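You operate a simulated robot arm through the tools that you are given. There is no shell and no other tool. Be economical: measure what you need, move in short steps, check, and stop when the job is done.

Carry out the task below with a simulated robot arm. There is one attempt and no reset: what you move stays moved.

TASK
On the door side of the work table, make the sanding block and the swatch roll eleven change places.
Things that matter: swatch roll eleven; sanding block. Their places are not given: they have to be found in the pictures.

It is judged by the outcome, as a careful person would: the job done as asked, and still so three seconds after it is handed in. It fails if anything else is knocked over, pushed out of place, dropped, spilled or broken.

THE ROBOT
A 6-joint arm with a two-finger parallel gripper, fixed in place. Base frame: the origin is at the foot of the arm, x ahead of it, y to its left, z up; the work surface is at about z = 0. Lengths are in mm, angles in degrees, forces in N, time in s.
With the tool pointing down near the work surface it reaches from about 140 to 580 mm from the base axis. Its first joint turns from -66.0 to 66.0 degrees. Payload 2.1 kg.
Tool frame: the origin (TCP) lies between the finger pads and is the grasp point; the fingertips stand 30 mm ahead of it; z points along the fingers, y is the line along which they close. The gripper opens to 94 mm. The fingers are 28 mm wide and 10 mm thick; the gripper's body (50 by 96 mm) begins 55 mm behind the TCP.
Orientation is that of the tool frame in the base frame, as a unit quaternion [x, y, z, w]. With the fingers straight down and closing along the base's y, the tool's x points along the base's -x, its y along +y and its z along -z.

THE INTERFACE
- The arm moves only by the tool servo_tool. Its arguments are lists of equal length, an entry for each row: "angular": the turn, a rotation vector about the tool's x, y, z in degrees, a list of three; "dp": the shift along the tool's x, y, z in mm, a list of three; "gripper": the gripper command, from -1 (shut) to 1 (fully open), values between in proportion. In form: {"angular": [[wx, wy, wz], ...], "dp": [[x, y, z], ...], "gripper": [gripper, ...]}. A call has 1 to 10 rows; each row shifts and turns the commanded pose from where the row before left it, along the tool's axes as they then stand. A row lasts 0.2 s, in which the tool goes at most 50 mm and 8.6 degrees; a call with a longer step from one row to the next is refused whole, and so is a gripper value outside its range. A pose out of reach is approached as far as the arm can. The call stops where the force on the tool passes 40 N (or 10 N more than at its start, if that is more) or the arm is blocked; 0.2 s more then pass. The fingers move at their own pace (about 72 mm/s each) and stop on an object; they squeeze with about 21 N. The grip force told is the motor's: it shows also when the fingers shut on nothing. Time passes only in rows, and 0.2 s behind the last, so rows that do not move let the fingers close. It gives the time, the measured TCP pose, the force on the tool (base axes), the opening and the grip force at its end, in the units of the frame above (readings bear some noise).
- Cameras (640 x 400 px; columns grow to the right, rows downward): "scene" is fixed at [68.2, -382, 488.3]; the picture's right is [0.65, -0.76, 0.00], its down [-0.41, -0.34, -0.85] and it looks along [0.64, 0.55, -0.53] (base axes); focal length 281 px, centre (320, 200). "wrist" rides on the gripper at [-37, 0, -58] in the tool frame; the picture's right is [0.00, -1.00, 0.00], its down [0.97, 0.00, -0.24] and it looks along [0.24, 0.00, 0.97] (tool axes); focal length 218 px, centre (320, 200).
- snapshot(camera): a new picture of that camera. No time passes.
- locate(camera, pixels): for up to 12 pixels [column, row] of the newest picture of that camera ("zoom" is the newest enlarged one), the place [x, y, z] in the base frame of the surface seen there, good to about 3 mm. No time passes.
- inspect(camera, box): a new picture of the part [left, top, right, bottom] of that camera's present view, enlarged. No time passes.
- sign_off(): hands the job in; it is judged then, once.

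Work in short steps. Measure before you move; look again where a grasp or a placing could have gone wrong, and mend it. You have 60 turns and 20 pictures in all, the two below and enlarged ones among them. Open the gripper and draw the arm clear of the work before you hand the job in, unless the task says otherwise; then end with one line.

The tools are called after "Emit:" by a JSON object that holds its "fn" and its "kwargs". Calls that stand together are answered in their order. servo_tool: Moves the arm, as the interface text tells. Its arguments: {"type":"object","properties":{"angular":{"type":"array","items":{"type":"array","items":{"type":"number"}}},"dp":{"type":"array","items":{"type":"array","items":{"type":"number"}}},"gripper":{"type":"array","items":{"type":"number"}}},"required":["angular","dp","gripper"]} The other tools are called the same way: snapshot (camera) takes a picture; locate (camera, pixels) gives the place of the surface under pixels of a picture; inspect (camera, box) takes an enlarged picture of a part of a camera's view; sign_off () hands the job in.

At the start:

```text
time: 0.0
position: [323.2, 75.0, 357.0]
ee_rot: [-0.001, 1.0, 0.001, 0.001]
wrist_force: [0.1, -0.3, -0.2]
width: 94.0
gripper_force: 0.3
```

scene: 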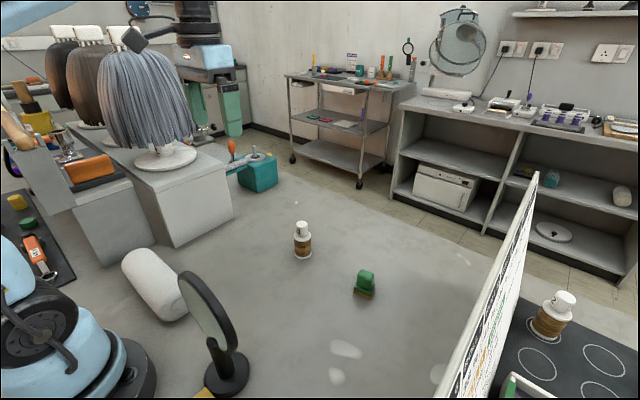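
wrist: 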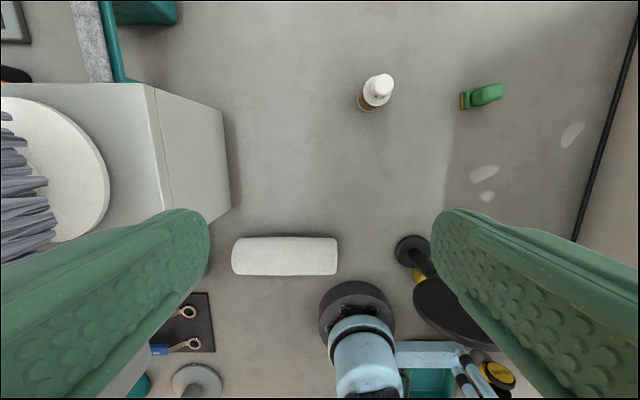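

The pictures show a white-capped spool at scene (302,240), a green block at (364,284), and another spool behind the panel at (552,315). I'll enlarge these to identify them.

Emit:
{"fn": "inspect", "kwargs": {"camera": "scene", "box": [260, 200, 420, 300]}}

Emit:
{"fn": "inspect", "kwargs": {"camera": "scene", "box": [430, 250, 640, 400]}}

Emit:
{"fn": "inspect", "kwargs": {"camera": "scene", "box": [0, 90, 300, 290]}}

```text
4.00 times, centred on (340, 250) of scene
```

zoom: 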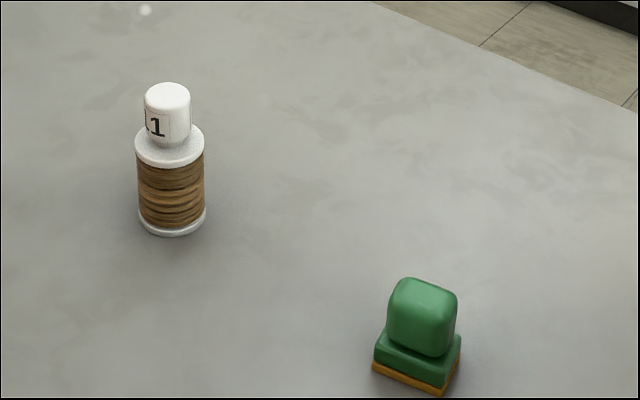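

```text
2.67 times, centred on (535, 325) of scene
```

zoom: 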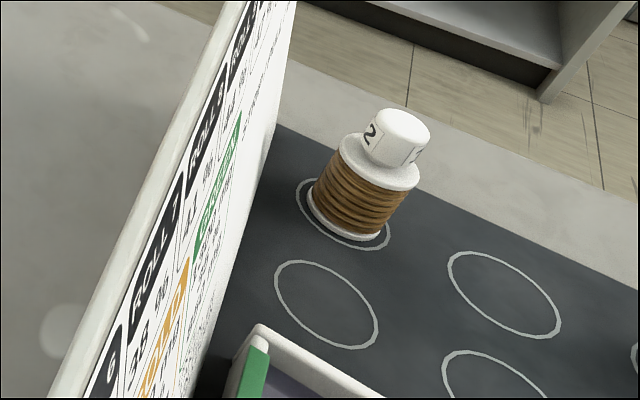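

```text
2.00 times, centred on (150, 190) of scene
```

zoom: 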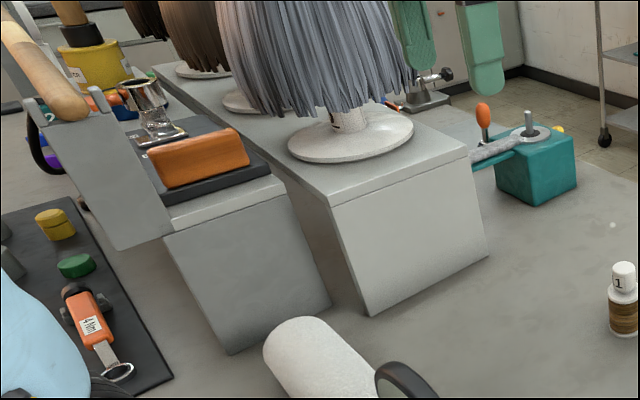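

I'll measure the candidates, and read the label closer up.

Emit:
{"fn": "locate", "kwargs": {"camera": "scene", "pixels": [[302, 226], [303, 256], [365, 272], [364, 296], [552, 300], [545, 335], [520, 185], [450, 390], [530, 360], [510, 390]]}}

Emit:
{"fn": "inspect", "kwargs": {"camera": "scene", "box": [286, 212, 318, 232]}}

Emit:
{"fn": "locate", "kwargs": {"camera": "wrist", "pixels": [[378, 84], [369, 103], [488, 94], [463, 100], [485, 104], [462, 93], [500, 88], [410, 250], [455, 300], [620, 60], [580, 230]]}}

```text
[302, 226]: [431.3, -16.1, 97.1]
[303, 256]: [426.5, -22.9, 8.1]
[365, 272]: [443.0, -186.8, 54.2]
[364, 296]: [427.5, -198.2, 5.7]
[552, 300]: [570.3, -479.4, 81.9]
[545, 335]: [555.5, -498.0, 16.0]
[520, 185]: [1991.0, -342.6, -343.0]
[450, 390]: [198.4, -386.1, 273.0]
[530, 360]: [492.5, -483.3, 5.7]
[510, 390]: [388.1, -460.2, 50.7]
```

```text
16.00 times, centred on (302, 222) of scene
```

zoom: 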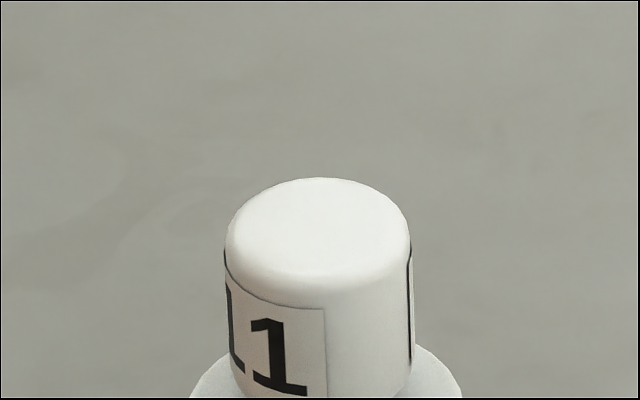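

```text
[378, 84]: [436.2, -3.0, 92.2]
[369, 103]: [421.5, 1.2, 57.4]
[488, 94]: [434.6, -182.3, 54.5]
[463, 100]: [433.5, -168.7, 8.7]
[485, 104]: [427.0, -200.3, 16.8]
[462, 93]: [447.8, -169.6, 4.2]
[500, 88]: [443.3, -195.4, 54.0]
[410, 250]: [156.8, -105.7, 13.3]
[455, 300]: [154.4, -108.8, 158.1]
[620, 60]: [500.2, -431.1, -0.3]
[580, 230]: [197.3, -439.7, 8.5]
```

The label reads "11", so the spool near (431,-10) is roll eleven. The green block with a tan abrasive base near (436,-184) is the sanding block. I'll move above and between them for a closer look.

Emit:
{"fn": "servo_tool", "kwargs": {"angular": [[0, 0, 0], [0, 0, 0], [0, 0, 0], [0, 0, 0], [0, 0, 0], [0, 0, 0], [0, 0, 0]], "dp": [[-18, -28.5, 20], [-18, -28.5, 23], [-18, -28.5, 23], [-18, -28.5, 23], [-18, -28.5, 23], [-17, -27.5, 25], [0, 0, 0]], "gripper": [1, 1, 1, 1, 1, 1, 1]}}

Emit:
{"fn": "snapshot", "kwargs": {"camera": "wrist"}}

```text
time: 1.6
position: [429.3, -93.6, 219.3]
ee_rot: [0.0, 1.0, 0.001, 0.001]
wrist_force: [0.5, -0.3, -0.6]
width: 94.3
gripper_force: 0.1
```

```text
13 pictures are left
```

wrist: 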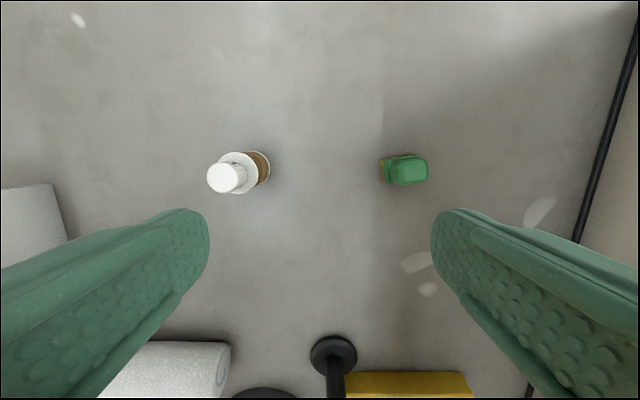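

Emit:
{"fn": "inspect", "kwargs": {"camera": "wrist", "box": [360, 135, 456, 195]}}

Emit:
{"fn": "locate", "kwargs": {"camera": "zoom", "pixels": [[140, 190], [145, 300], [200, 150], [440, 180], [440, 280], [240, 300], [240, 190], [410, 140], [350, 230], [170, 240]]}}

Emit:
{"fn": "locate", "kwargs": {"camera": "wrist", "pixels": [[210, 178], [244, 179], [227, 164], [227, 191], [227, 178], [236, 193], [238, 153], [268, 168], [262, 184], [257, 155]]}}

```text
6.67 times, centred on (408, 165) of wrist
```

zoom: 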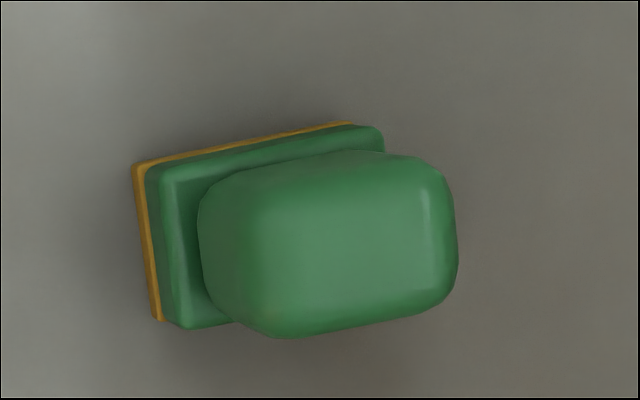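

```text
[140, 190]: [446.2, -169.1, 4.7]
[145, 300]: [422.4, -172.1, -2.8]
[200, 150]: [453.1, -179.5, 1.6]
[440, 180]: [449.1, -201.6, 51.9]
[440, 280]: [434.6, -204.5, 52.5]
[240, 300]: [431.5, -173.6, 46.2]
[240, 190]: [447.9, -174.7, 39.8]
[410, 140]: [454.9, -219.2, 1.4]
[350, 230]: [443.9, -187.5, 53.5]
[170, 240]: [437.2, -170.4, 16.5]
```

```text
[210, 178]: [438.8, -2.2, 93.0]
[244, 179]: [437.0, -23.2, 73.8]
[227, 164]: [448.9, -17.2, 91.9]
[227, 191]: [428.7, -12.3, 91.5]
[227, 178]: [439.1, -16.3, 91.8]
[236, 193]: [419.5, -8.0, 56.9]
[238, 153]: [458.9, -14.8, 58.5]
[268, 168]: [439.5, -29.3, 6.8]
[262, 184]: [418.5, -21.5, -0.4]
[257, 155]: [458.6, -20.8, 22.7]
```

Roll centre is about (439,-12), Ø40 and about 93 tall. The block centre is about (438,-188), with its long axis about 10° off y and a 40 × 28 base. I'll hover over the block and yaw to match it.

Emit:
{"fn": "servo_tool", "kwargs": {"angular": [[0, 0, 0], [0, 0, 0], [0, 0, 0], [0, 0, 0], [0, 0, -5], [0, 0, -5], [0, 0, 0]], "dp": [[-2.3, -23.6, 25], [-2.3, -23.6, 25], [-2.3, -23.6, 25], [-2.3, -23.6, 25], [0, 0, 0], [0, 0, 0], [0, 0, 0]], "gripper": [0.6, 0.6, 0.6, 0.6, 0.6, 0.6, 0.6]}}

Emit:
{"fn": "snapshot", "kwargs": {"camera": "wrist"}}

```text
time: 3.2
position: [438.6, -188.6, 118.9]
ee_rot: [-0.088, 0.996, 0.002, 0.001]
wrist_force: [0.6, -0.2, -1.1]
width: 75.1
gripper_force: 0.1
```

```text
11 pictures are left
```

wrist: 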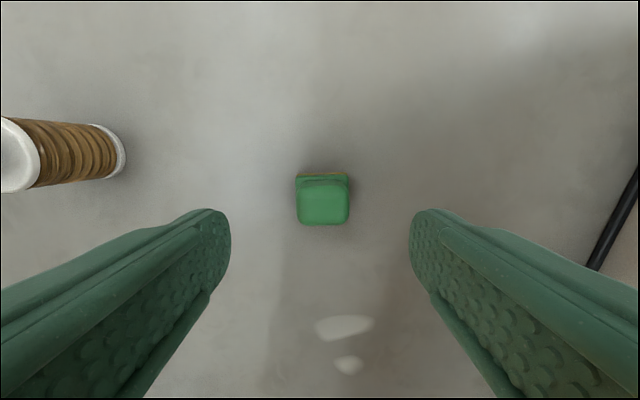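

The block is centred and square between the fingers at column 323. I'll descend to z≈36 and close.

Emit:
{"fn": "servo_tool", "kwargs": {"angular": [[0, 0, 0], [0, 0, 0], [0, 0, 0], [0, 0, 0], [0, 0, 0], [0, 0, 0], [0, 0, 0], [0, 0, 0]], "dp": [[-0.5, 0, 25], [-0.5, 0, 25], [-0.5, 0, 20], [0, 0, 13], [0, 0, 0], [0, 0, 0], [0, 0, 0], [0, 0, 0]], "gripper": [0.6, 0.6, 0.6, 0.6, 0.6, -1, -1, -1]}}

```text
time: 5.0
position: [440.2, -187.6, 35.7]
ee_rot: [-0.088, 0.996, 0.001, 0.001]
wrist_force: [-0.1, 0.3, -0.6]
width: 39.1
gripper_force: 20.9
```

Gripped at 39 mm. I'll lift the block and set it on the free spot near (345,-100).

Emit:
{"fn": "servo_tool", "kwargs": {"angular": [[0, 0, 0], [0, 0, 0], [0, 0, 0], [0, 0, 0], [0, 0, 0], [0, 0, 0], [0, 0, 0], [0, 0, 0]], "dp": [[0, 0, -20], [0, 0, -20], [19.6, 25.8, 0], [19.6, 25.8, 0], [19.6, 25.8, 0], [19.5, 25.8, 0], [0, 0, 0], [0, 0, 20]], "gripper": [-1, -1, -1, -1, -1, -1, -1, -1]}}

Emit:
{"fn": "snapshot", "kwargs": {"camera": "scene"}}

```text
time: 6.9
position: [345.9, -100.3, 58.2]
ee_rot: [-0.087, 0.996, -0.001, 0.001]
wrist_force: [-0.8, 1.0, 17.9]
width: 33.6
gripper_force: 21.0
stopped in row 8: the force on the tool passed its limit (the readings are from after the stop); the commanded pose is now the measured one
```

```text
10 pictures are left
```

scene: 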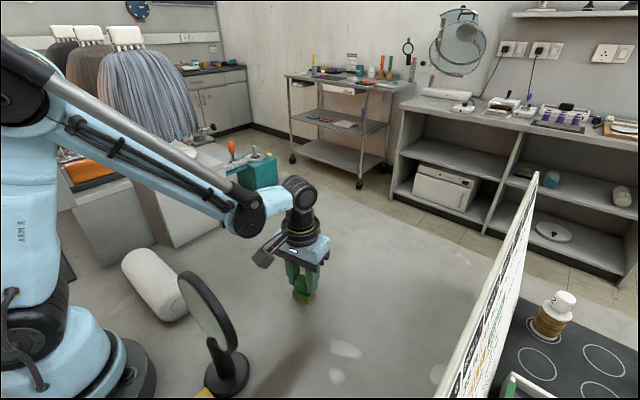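

The width fell to 33.6 mm, so the block slipped down in the grip to the knob and now touches the table. I'll look closer.

Emit:
{"fn": "inspect", "kwargs": {"camera": "scene", "box": [262, 230, 342, 310]}}

```text
5.00 times, centred on (302, 270) of scene
```

zoom: 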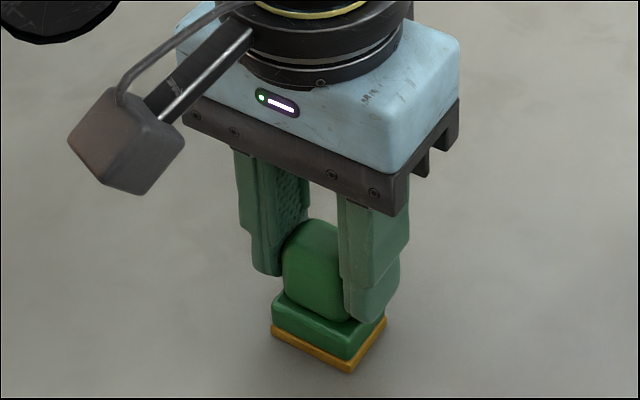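

The block stands upright on the table, held by its knob. I'll release, rise and look.

Emit:
{"fn": "servo_tool", "kwargs": {"angular": [[0, 0, 0], [0, 0, 0], [0, 0, 0], [0, 0, 0], [0, 0, 0], [0, 0, 5], [0, 0, 5], [0, 0, 0]], "dp": [[0, 0, 0], [0, 0, 0], [0, 0, -20], [0, 0, -35], [0, 0, -40], [0, 0, 0], [0, 0, 0], [0, 0, 0]], "gripper": [0.5, 0.5, 0.5, 0.5, 0.5, 0.5, 0.5, 0.5]}}

Emit:
{"fn": "snapshot", "kwargs": {"camera": "wrist"}}

```text
time: 8.7
position: [346.3, -99.5, 153.8]
ee_rot: [0.0, 1.0, -0.001, 0.0]
wrist_force: [0.9, -0.2, -0.4]
width: 70.4
gripper_force: 0.1
```

```text
8 pictures are left
```

wrist: 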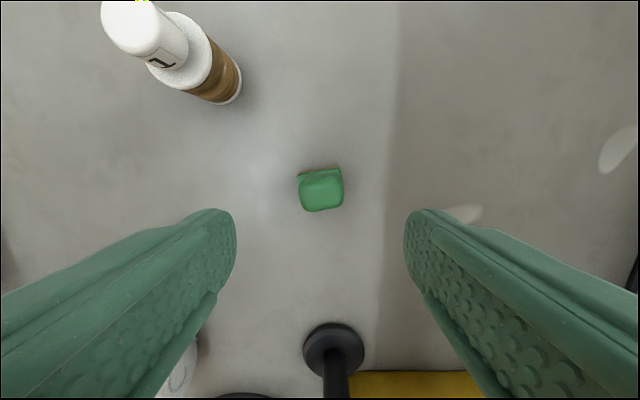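

Block is upright at (346,-100). I'll go over the roll at (439,-12) next.

Emit:
{"fn": "servo_tool", "kwargs": {"angular": [[0, 0, 0], [0, 0, 0], [0, 0, 0], [0, 0, 0], [0, 0, 0]], "dp": [[-23.2, 21.9, 0], [-23.2, 21.9, 0], [-23.2, 21.9, 0], [-23.1, 21.8, 0], [0, 0, 0]], "gripper": [0.5, 0.5, 0.5, 0.5, 0.5]}}

Emit:
{"fn": "snapshot", "kwargs": {"camera": "wrist"}}

Emit:
{"fn": "locate", "kwargs": {"camera": "wrist", "pixels": [[320, 200], [320, 215], [300, 215], [340, 215], [320, 230]]}}

```text
time: 9.9
position: [440.9, -10.7, 153.6]
ee_rot: [0.0, 1.0, 0.0, 0.0]
wrist_force: [0.5, 0.0, -0.5]
width: 70.6
gripper_force: 0.0
```

```text
7 pictures are left
```

wrist: 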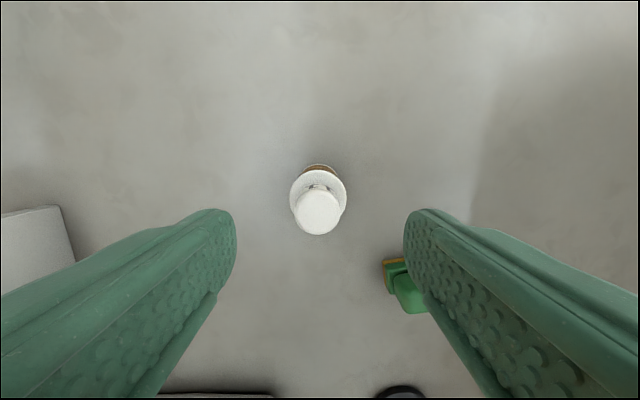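

```text
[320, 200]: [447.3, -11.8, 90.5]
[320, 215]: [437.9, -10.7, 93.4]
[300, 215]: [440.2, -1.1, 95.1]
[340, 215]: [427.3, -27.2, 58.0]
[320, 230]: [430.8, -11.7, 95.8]
```

The cap is centred at column 319 and the TCP is over it. I'll descend to z≈51 and close.

Emit:
{"fn": "servo_tool", "kwargs": {"angular": [[0, 0, 0], [0, 0, 0], [0, 0, 0], [0, 0, 0], [0, 0, 0], [0, 0, 0], [0, 0, 0], [0, 0, 0], [0, 0, 0]], "dp": [[0.3, 0, 30], [0.3, 0, 30], [0.3, 0, 25], [0, 0, 17], [0, 0, 0], [0, 0, 0], [0, 0, 0], [0, 0, 0], [0, 0, -8]], "gripper": [0.5, 0.5, 0.5, 0.5, 0.5, -1, -1, -1, -1]}}

```text
time: 11.9
position: [439.4, -11.5, 59.7]
ee_rot: [-0.001, 1.0, 0.001, 0.0]
wrist_force: [-0.4, -0.3, -0.4]
width: 42.2
gripper_force: 20.6
```

Width 42 mm and lifted slightly. I'll raise it further and check that it came along.

Emit:
{"fn": "servo_tool", "kwargs": {"angular": [[0, 0, 0], [0, 0, 0], [0, 0, 0]], "dp": [[0, 0, -12], [0, 0, -12], [0, 0, 0]], "gripper": [-1, -1, -1]}}

Emit:
{"fn": "inspect", "kwargs": {"camera": "scene", "box": [240, 180, 368, 260]}}

```text
time: 12.7
position: [438.8, -11.9, 82.6]
ee_rot: [0.0, 1.0, 0.0, 0.0]
wrist_force: [-1.0, -0.1, -1.1]
width: 42.1
gripper_force: 21.4
```

```text
5.00 times, centred on (304, 220) of scene
```

zoom: 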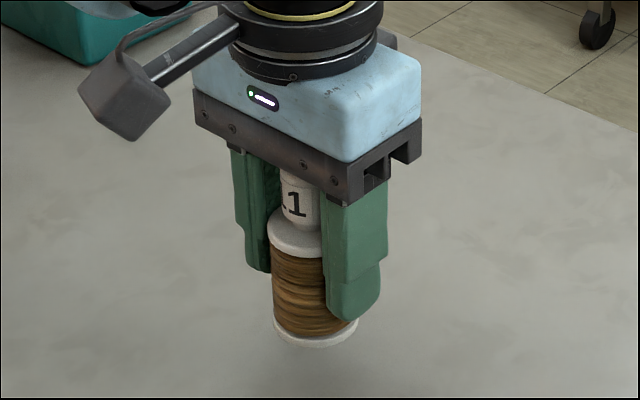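

The roll is held upright. I'll carry it to the block's former place (438,-188) and lower gently.

Emit:
{"fn": "servo_tool", "kwargs": {"angular": [[0, 0, 0], [0, 0, 0], [0, 0, 0], [0, 0, 0], [0, 0, 0], [0, 0, 0], [0, 0, 0]], "dp": [[0, -29.4, 0], [0, -29.4, 0], [0, -29.4, 0], [0, -29.4, 0], [0, -29.4, 0], [0, -29.1, 0], [0, 0, 0]], "gripper": [-1, -1, -1, -1, -1, -1, -1]}}

Emit:
{"fn": "servo_tool", "kwargs": {"angular": [[0, 0, 0], [0, 0, 0], [0, 0, 0], [0, 0, 0], [0, 0, 0]], "dp": [[0, 0, 12], [0, 0, 10], [0, 0, 4], [0, 0, 3], [0, 0, 0]], "gripper": [-1, -1, -1, -1, -1]}}

```text
time: 14.3
position: [438.1, -188.8, 83.4]
ee_rot: [-0.001, 1.0, 0.0, 0.0]
wrist_force: [0.2, 0.4, -0.2]
width: 42.5
gripper_force: 21.0
```

```text
time: 15.5
position: [440.1, -190.3, 54.7]
ee_rot: [0.001, 1.0, 0.0, -0.001]
wrist_force: [0.0, -0.2, -0.3]
width: 42.5
gripper_force: 21.2
```

No contact yet, so I'll lower in 1 mm steps.

Emit:
{"fn": "servo_tool", "kwargs": {"angular": [[0, 0, 0], [0, 0, 0], [0, 0, 0]], "dp": [[0, 0, 1], [0, 0, 1], [0, 0, 0]], "gripper": [-1, -1, -1]}}

```text
time: 16.3
position: [440.7, -188.8, 52.7]
ee_rot: [0.0, 1.0, 0.0, 0.001]
wrist_force: [-0.2, 0.2, -0.7]
width: 42.4
gripper_force: 21.1
```

Emit:
{"fn": "servo_tool", "kwargs": {"angular": [[0, 0, 0], [0, 0, 0], [0, 0, 0]], "dp": [[0, 0, 0.8], [0, 0, 0.7], [0, 0, 0]], "gripper": [-1, -1, -1]}}

```text
time: 17.1
position: [439.3, -188.6, 50.6]
ee_rot: [0.0, 1.0, 0.0, 0.0]
wrist_force: [-1.8, -0.6, 8.7]
width: 42.4
gripper_force: 20.7
```

Contact is felt (8.7 N). I'll release, rise and look.

Emit:
{"fn": "servo_tool", "kwargs": {"angular": [[0, 0, 0], [0, 0, 0], [0, 0, 0], [0, 0, 0], [0, 0, 0], [0, 0, 0], [0, 0, 0]], "dp": [[0, 0, 0], [0, 0, 0], [0, 0, 0], [0, 0, -25], [0, 0, -40], [0, 0, -40], [0, 0, 0]], "gripper": [0.5, 0.5, 0.5, 0.5, 0.5, 0.5, 0.5]}}

Emit:
{"fn": "snapshot", "kwargs": {"camera": "wrist"}}

```text
time: 18.7
position: [438.9, -189.3, 156.4]
ee_rot: [0.001, 1.0, 0.001, 0.0]
wrist_force: [0.1, -0.1, 0.5]
width: 70.6
gripper_force: 0.1
```

```text
5 pictures are left
```

wrist: 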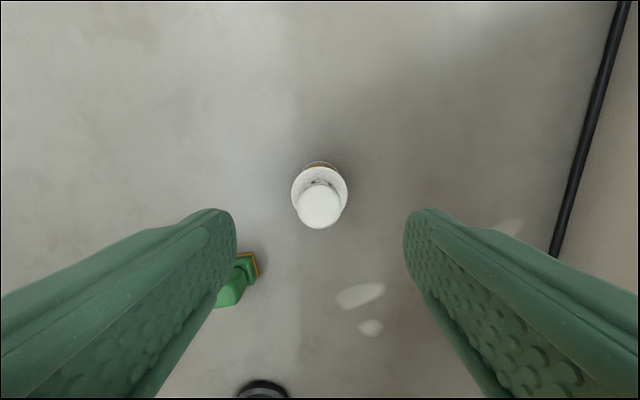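

The roll stands upright in place. I'll return over the block at (346,-100) with yaw -10°.

Emit:
{"fn": "servo_tool", "kwargs": {"angular": [[0, 0, 0], [0, 0, 0], [0, 0, 0], [0, 0, 0], [0, 0, -5], [0, 0, -5], [0, 0, 0]], "dp": [[23.2, 22.2, 0], [23.2, 22.2, 0], [23.2, 22.2, 0], [23.2, 22.2, 0], [0, 0, 0], [0, 0, 0], [0, 0, 0]], "gripper": [0.5, 0.5, 0.5, 0.5, 0.5, 0.5, 0.5]}}

Emit:
{"fn": "snapshot", "kwargs": {"camera": "wrist"}}

Emit:
{"fn": "locate", "kwargs": {"camera": "wrist", "pixels": [[320, 190], [320, 180], [320, 200], [305, 190], [335, 190]]}}

```text
time: 20.3
position: [345.2, -100.5, 154.4]
ee_rot: [-0.088, 0.996, 0.0, 0.0]
wrist_force: [1.2, -0.5, -0.4]
width: 70.5
gripper_force: 0.1
```

```text
4 pictures are left
```

wrist: 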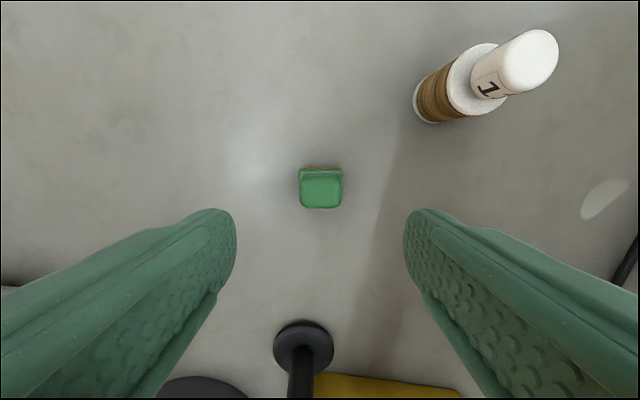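

```text
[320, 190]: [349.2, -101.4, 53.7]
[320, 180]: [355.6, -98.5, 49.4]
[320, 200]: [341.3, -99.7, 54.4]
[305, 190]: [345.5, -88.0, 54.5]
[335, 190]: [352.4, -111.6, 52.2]
```

Aligned. I'll descend to z≈55, grip the knob and lift a little.

Emit:
{"fn": "servo_tool", "kwargs": {"angular": [[0, 0, 0], [0, 0, 0], [0, 0, 0], [0, 0, 0], [0, 0, 0], [0, 0, 0], [0, 0, 0], [0, 0, 0], [0, 0, 0], [0, 0, 0]], "dp": [[-0.5, 0, 30], [-0.5, 0, 30], [0, 0, 25], [0, 0, 14], [0, 0, 0], [0, 0, 0], [0, 0, 0], [0, 0, 0], [0, 0, -15], [0, 0, -15]], "gripper": [0.5, 0.5, 0.5, 0.5, 0.5, -1, -1, -1, -1, -1]}}

```text
time: 22.5
position: [345.5, -99.1, 85.6]
ee_rot: [-0.087, 0.996, 0.0, 0.001]
wrist_force: [0.4, -0.7, -0.8]
width: 37.9
gripper_force: 20.9
```

Width is 37.9, not 33.6 as before, so I'll check how it is held.

Emit:
{"fn": "inspect", "kwargs": {"camera": "scene", "box": [262, 215, 342, 295]}}

```text
5.00 times, centred on (302, 255) of scene
```

zoom: 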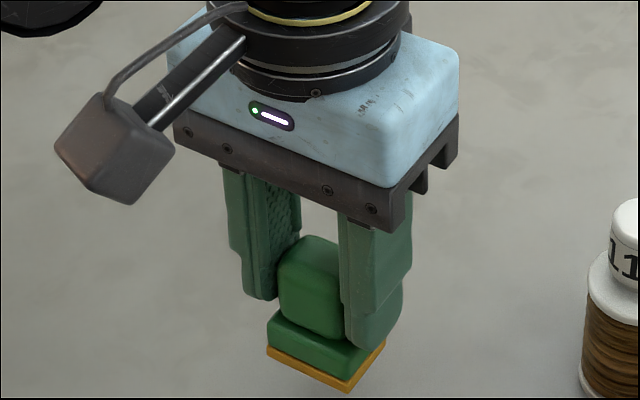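

Held upright by the knob. I'll carry it slowly to (439,-11).

Emit:
{"fn": "servo_tool", "kwargs": {"angular": [[0, 0, 0], [0, 0, 0], [0, 0, 0], [0, 0, 0], [0, 0, 0], [0, 0, 0], [0, 0, 0]], "dp": [[-18, 11.8, 0], [-18, 11.8, 0], [-18, 11.8, 0], [-18, 11.8, 0], [-18, 11.7, 0], [-18, 11.7, 0], [0, 0, 0]], "gripper": [-1, -1, -1, -1, -1, -1, -1]}}

Emit:
{"fn": "servo_tool", "kwargs": {"angular": [[0, 0, 0], [0, 0, 0], [0, 0, 0]], "dp": [[0, 0, 12], [0, 0, 8], [0, 0, 0]], "gripper": [-1, -1, -1]}}

```text
time: 24.1
position: [442.0, -12.9, 85.8]
ee_rot: [-0.087, 0.996, -0.001, 0.001]
wrist_force: [-0.2, -0.6, -0.7]
width: 37.8
gripper_force: 20.9
```

```text
time: 24.9
position: [441.2, -12.4, 66.2]
ee_rot: [-0.087, 0.996, 0.001, 0.0]
wrist_force: [-0.1, -0.5, -1.2]
width: 37.4
gripper_force: 20.9
```

No slip. I'll lower in small steps until contact.

Emit:
{"fn": "servo_tool", "kwargs": {"angular": [[0, 0, 0], [0, 0, 0], [0, 0, 0], [0, 0, 0]], "dp": [[1, 0.5, 4], [0, 0, 3], [0, 0, 1.5], [0, 0, 0]], "gripper": [-1, -1, -1, -1]}}

```text
time: 25.9
position: [439.8, -10.6, 58.5]
ee_rot: [-0.087, 0.996, 0.0, -0.001]
wrist_force: [0.1, -0.3, -0.3]
width: 37.7
gripper_force: 20.8
```

Emit:
{"fn": "servo_tool", "kwargs": {"angular": [[0, 0, 0], [0, 0, 0], [0, 0, 0]], "dp": [[0, 0, 1], [0, 0, 1], [0, 0, 0]], "gripper": [-1, -1, -1]}}

```text
time: 26.7
position: [439.4, -10.1, 56.7]
ee_rot: [-0.088, 0.996, 0.0, 0.001]
wrist_force: [0.2, 0.0, -0.7]
width: 38.0
gripper_force: 20.6
```

Emit:
{"fn": "servo_tool", "kwargs": {"angular": [[0, 0, 0], [0, 0, 0], [0, 0, 0]], "dp": [[0, 0, 0.8], [0, 0, 0.7], [0, 0, 0]], "gripper": [-1, -1, -1]}}

```text
time: 27.5
position: [440.0, -11.0, 53.7]
ee_rot: [-0.086, 0.996, 0.0, 0.0]
wrist_force: [0.9, -1.0, -0.7]
width: 37.8
gripper_force: 20.9
```

Emit:
{"fn": "servo_tool", "kwargs": {"angular": [[0, 0, 0], [0, 0, 0], [0, 0, 0]], "dp": [[0, 0, 0.8], [0, 0, 0.7], [0, 0, 0]], "gripper": [-1, -1, -1]}}

```text
time: 28.3
position: [438.8, -10.7, 54.8]
ee_rot: [-0.086, 0.996, 0.0, 0.0]
wrist_force: [-0.9, -1.2, 15.2]
width: 37.9
gripper_force: 21.1
```

Contact is felt (15 N). I'll release, rise high and draw back, then verify.

Emit:
{"fn": "servo_tool", "kwargs": {"angular": [[0, 0, 0], [0, 0, 0], [0, 0, 0], [0, 0, 0], [0, 0, 0], [0, 0, 0], [0, 0, 0], [0, 0, 0], [0, 0, 0]], "dp": [[0, 0, 0], [0, 0, 0], [0, 0, 0], [0, 0, -25], [0, 0, -40], [0, 0, -45], [20, 0, -40], [35, 0, -20], [30, 0, 0]], "gripper": [0.5, 0.5, 0.5, 0.5, 0.5, 0.5, 0.5, 0.5, 0.5]}}

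Emit:
{"fn": "snapshot", "kwargs": {"camera": "wrist"}}

Emit:
{"fn": "snapshot", "kwargs": {"camera": "scene"}}

Emit:
{"fn": "locate", "kwargs": {"camera": "scene", "pixels": [[302, 240], [302, 254], [365, 270], [365, 300]]}}

```text
time: 30.3
position: [355.5, -25.2, 224.1]
ee_rot: [-0.087, 0.996, 0.0, -0.001]
wrist_force: [0.2, -0.5, -0.9]
width: 70.3
gripper_force: 0.1
```

```text
2 pictures are left
```

wrist: 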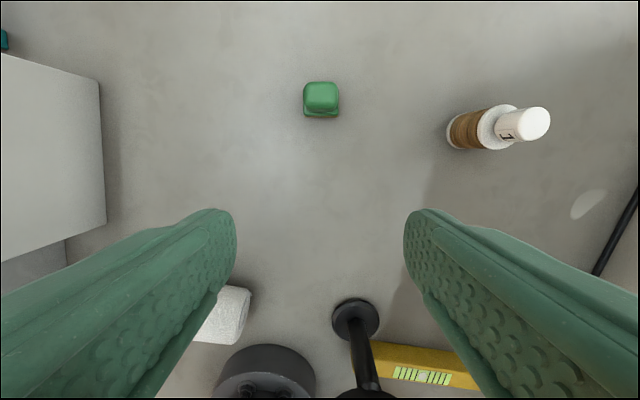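

```text
1 pictures are left
```

scene: 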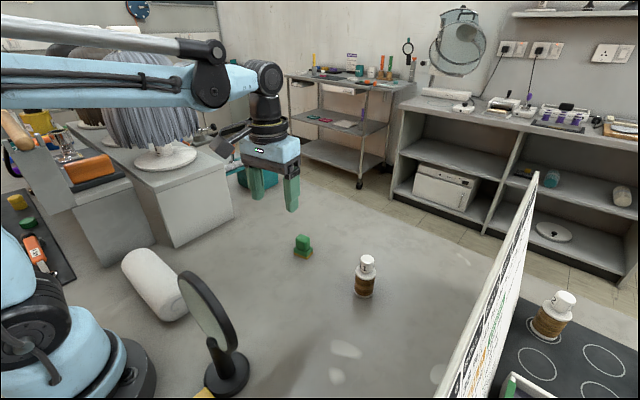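

```text
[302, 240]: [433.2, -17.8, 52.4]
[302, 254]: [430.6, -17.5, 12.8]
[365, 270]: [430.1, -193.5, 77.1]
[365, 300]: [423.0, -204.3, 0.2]
```

The block now stands where the roll was and the roll where the block was, both upright. The arm is clear with the gripper open, so I'll hand in.

Emit:
{"fn": "sign_off", "kwargs": {}}

```text
The job is handed in.
```

The sanding block and swatch roll eleven have changed places. Both are standing upright, and nothing else was moved.
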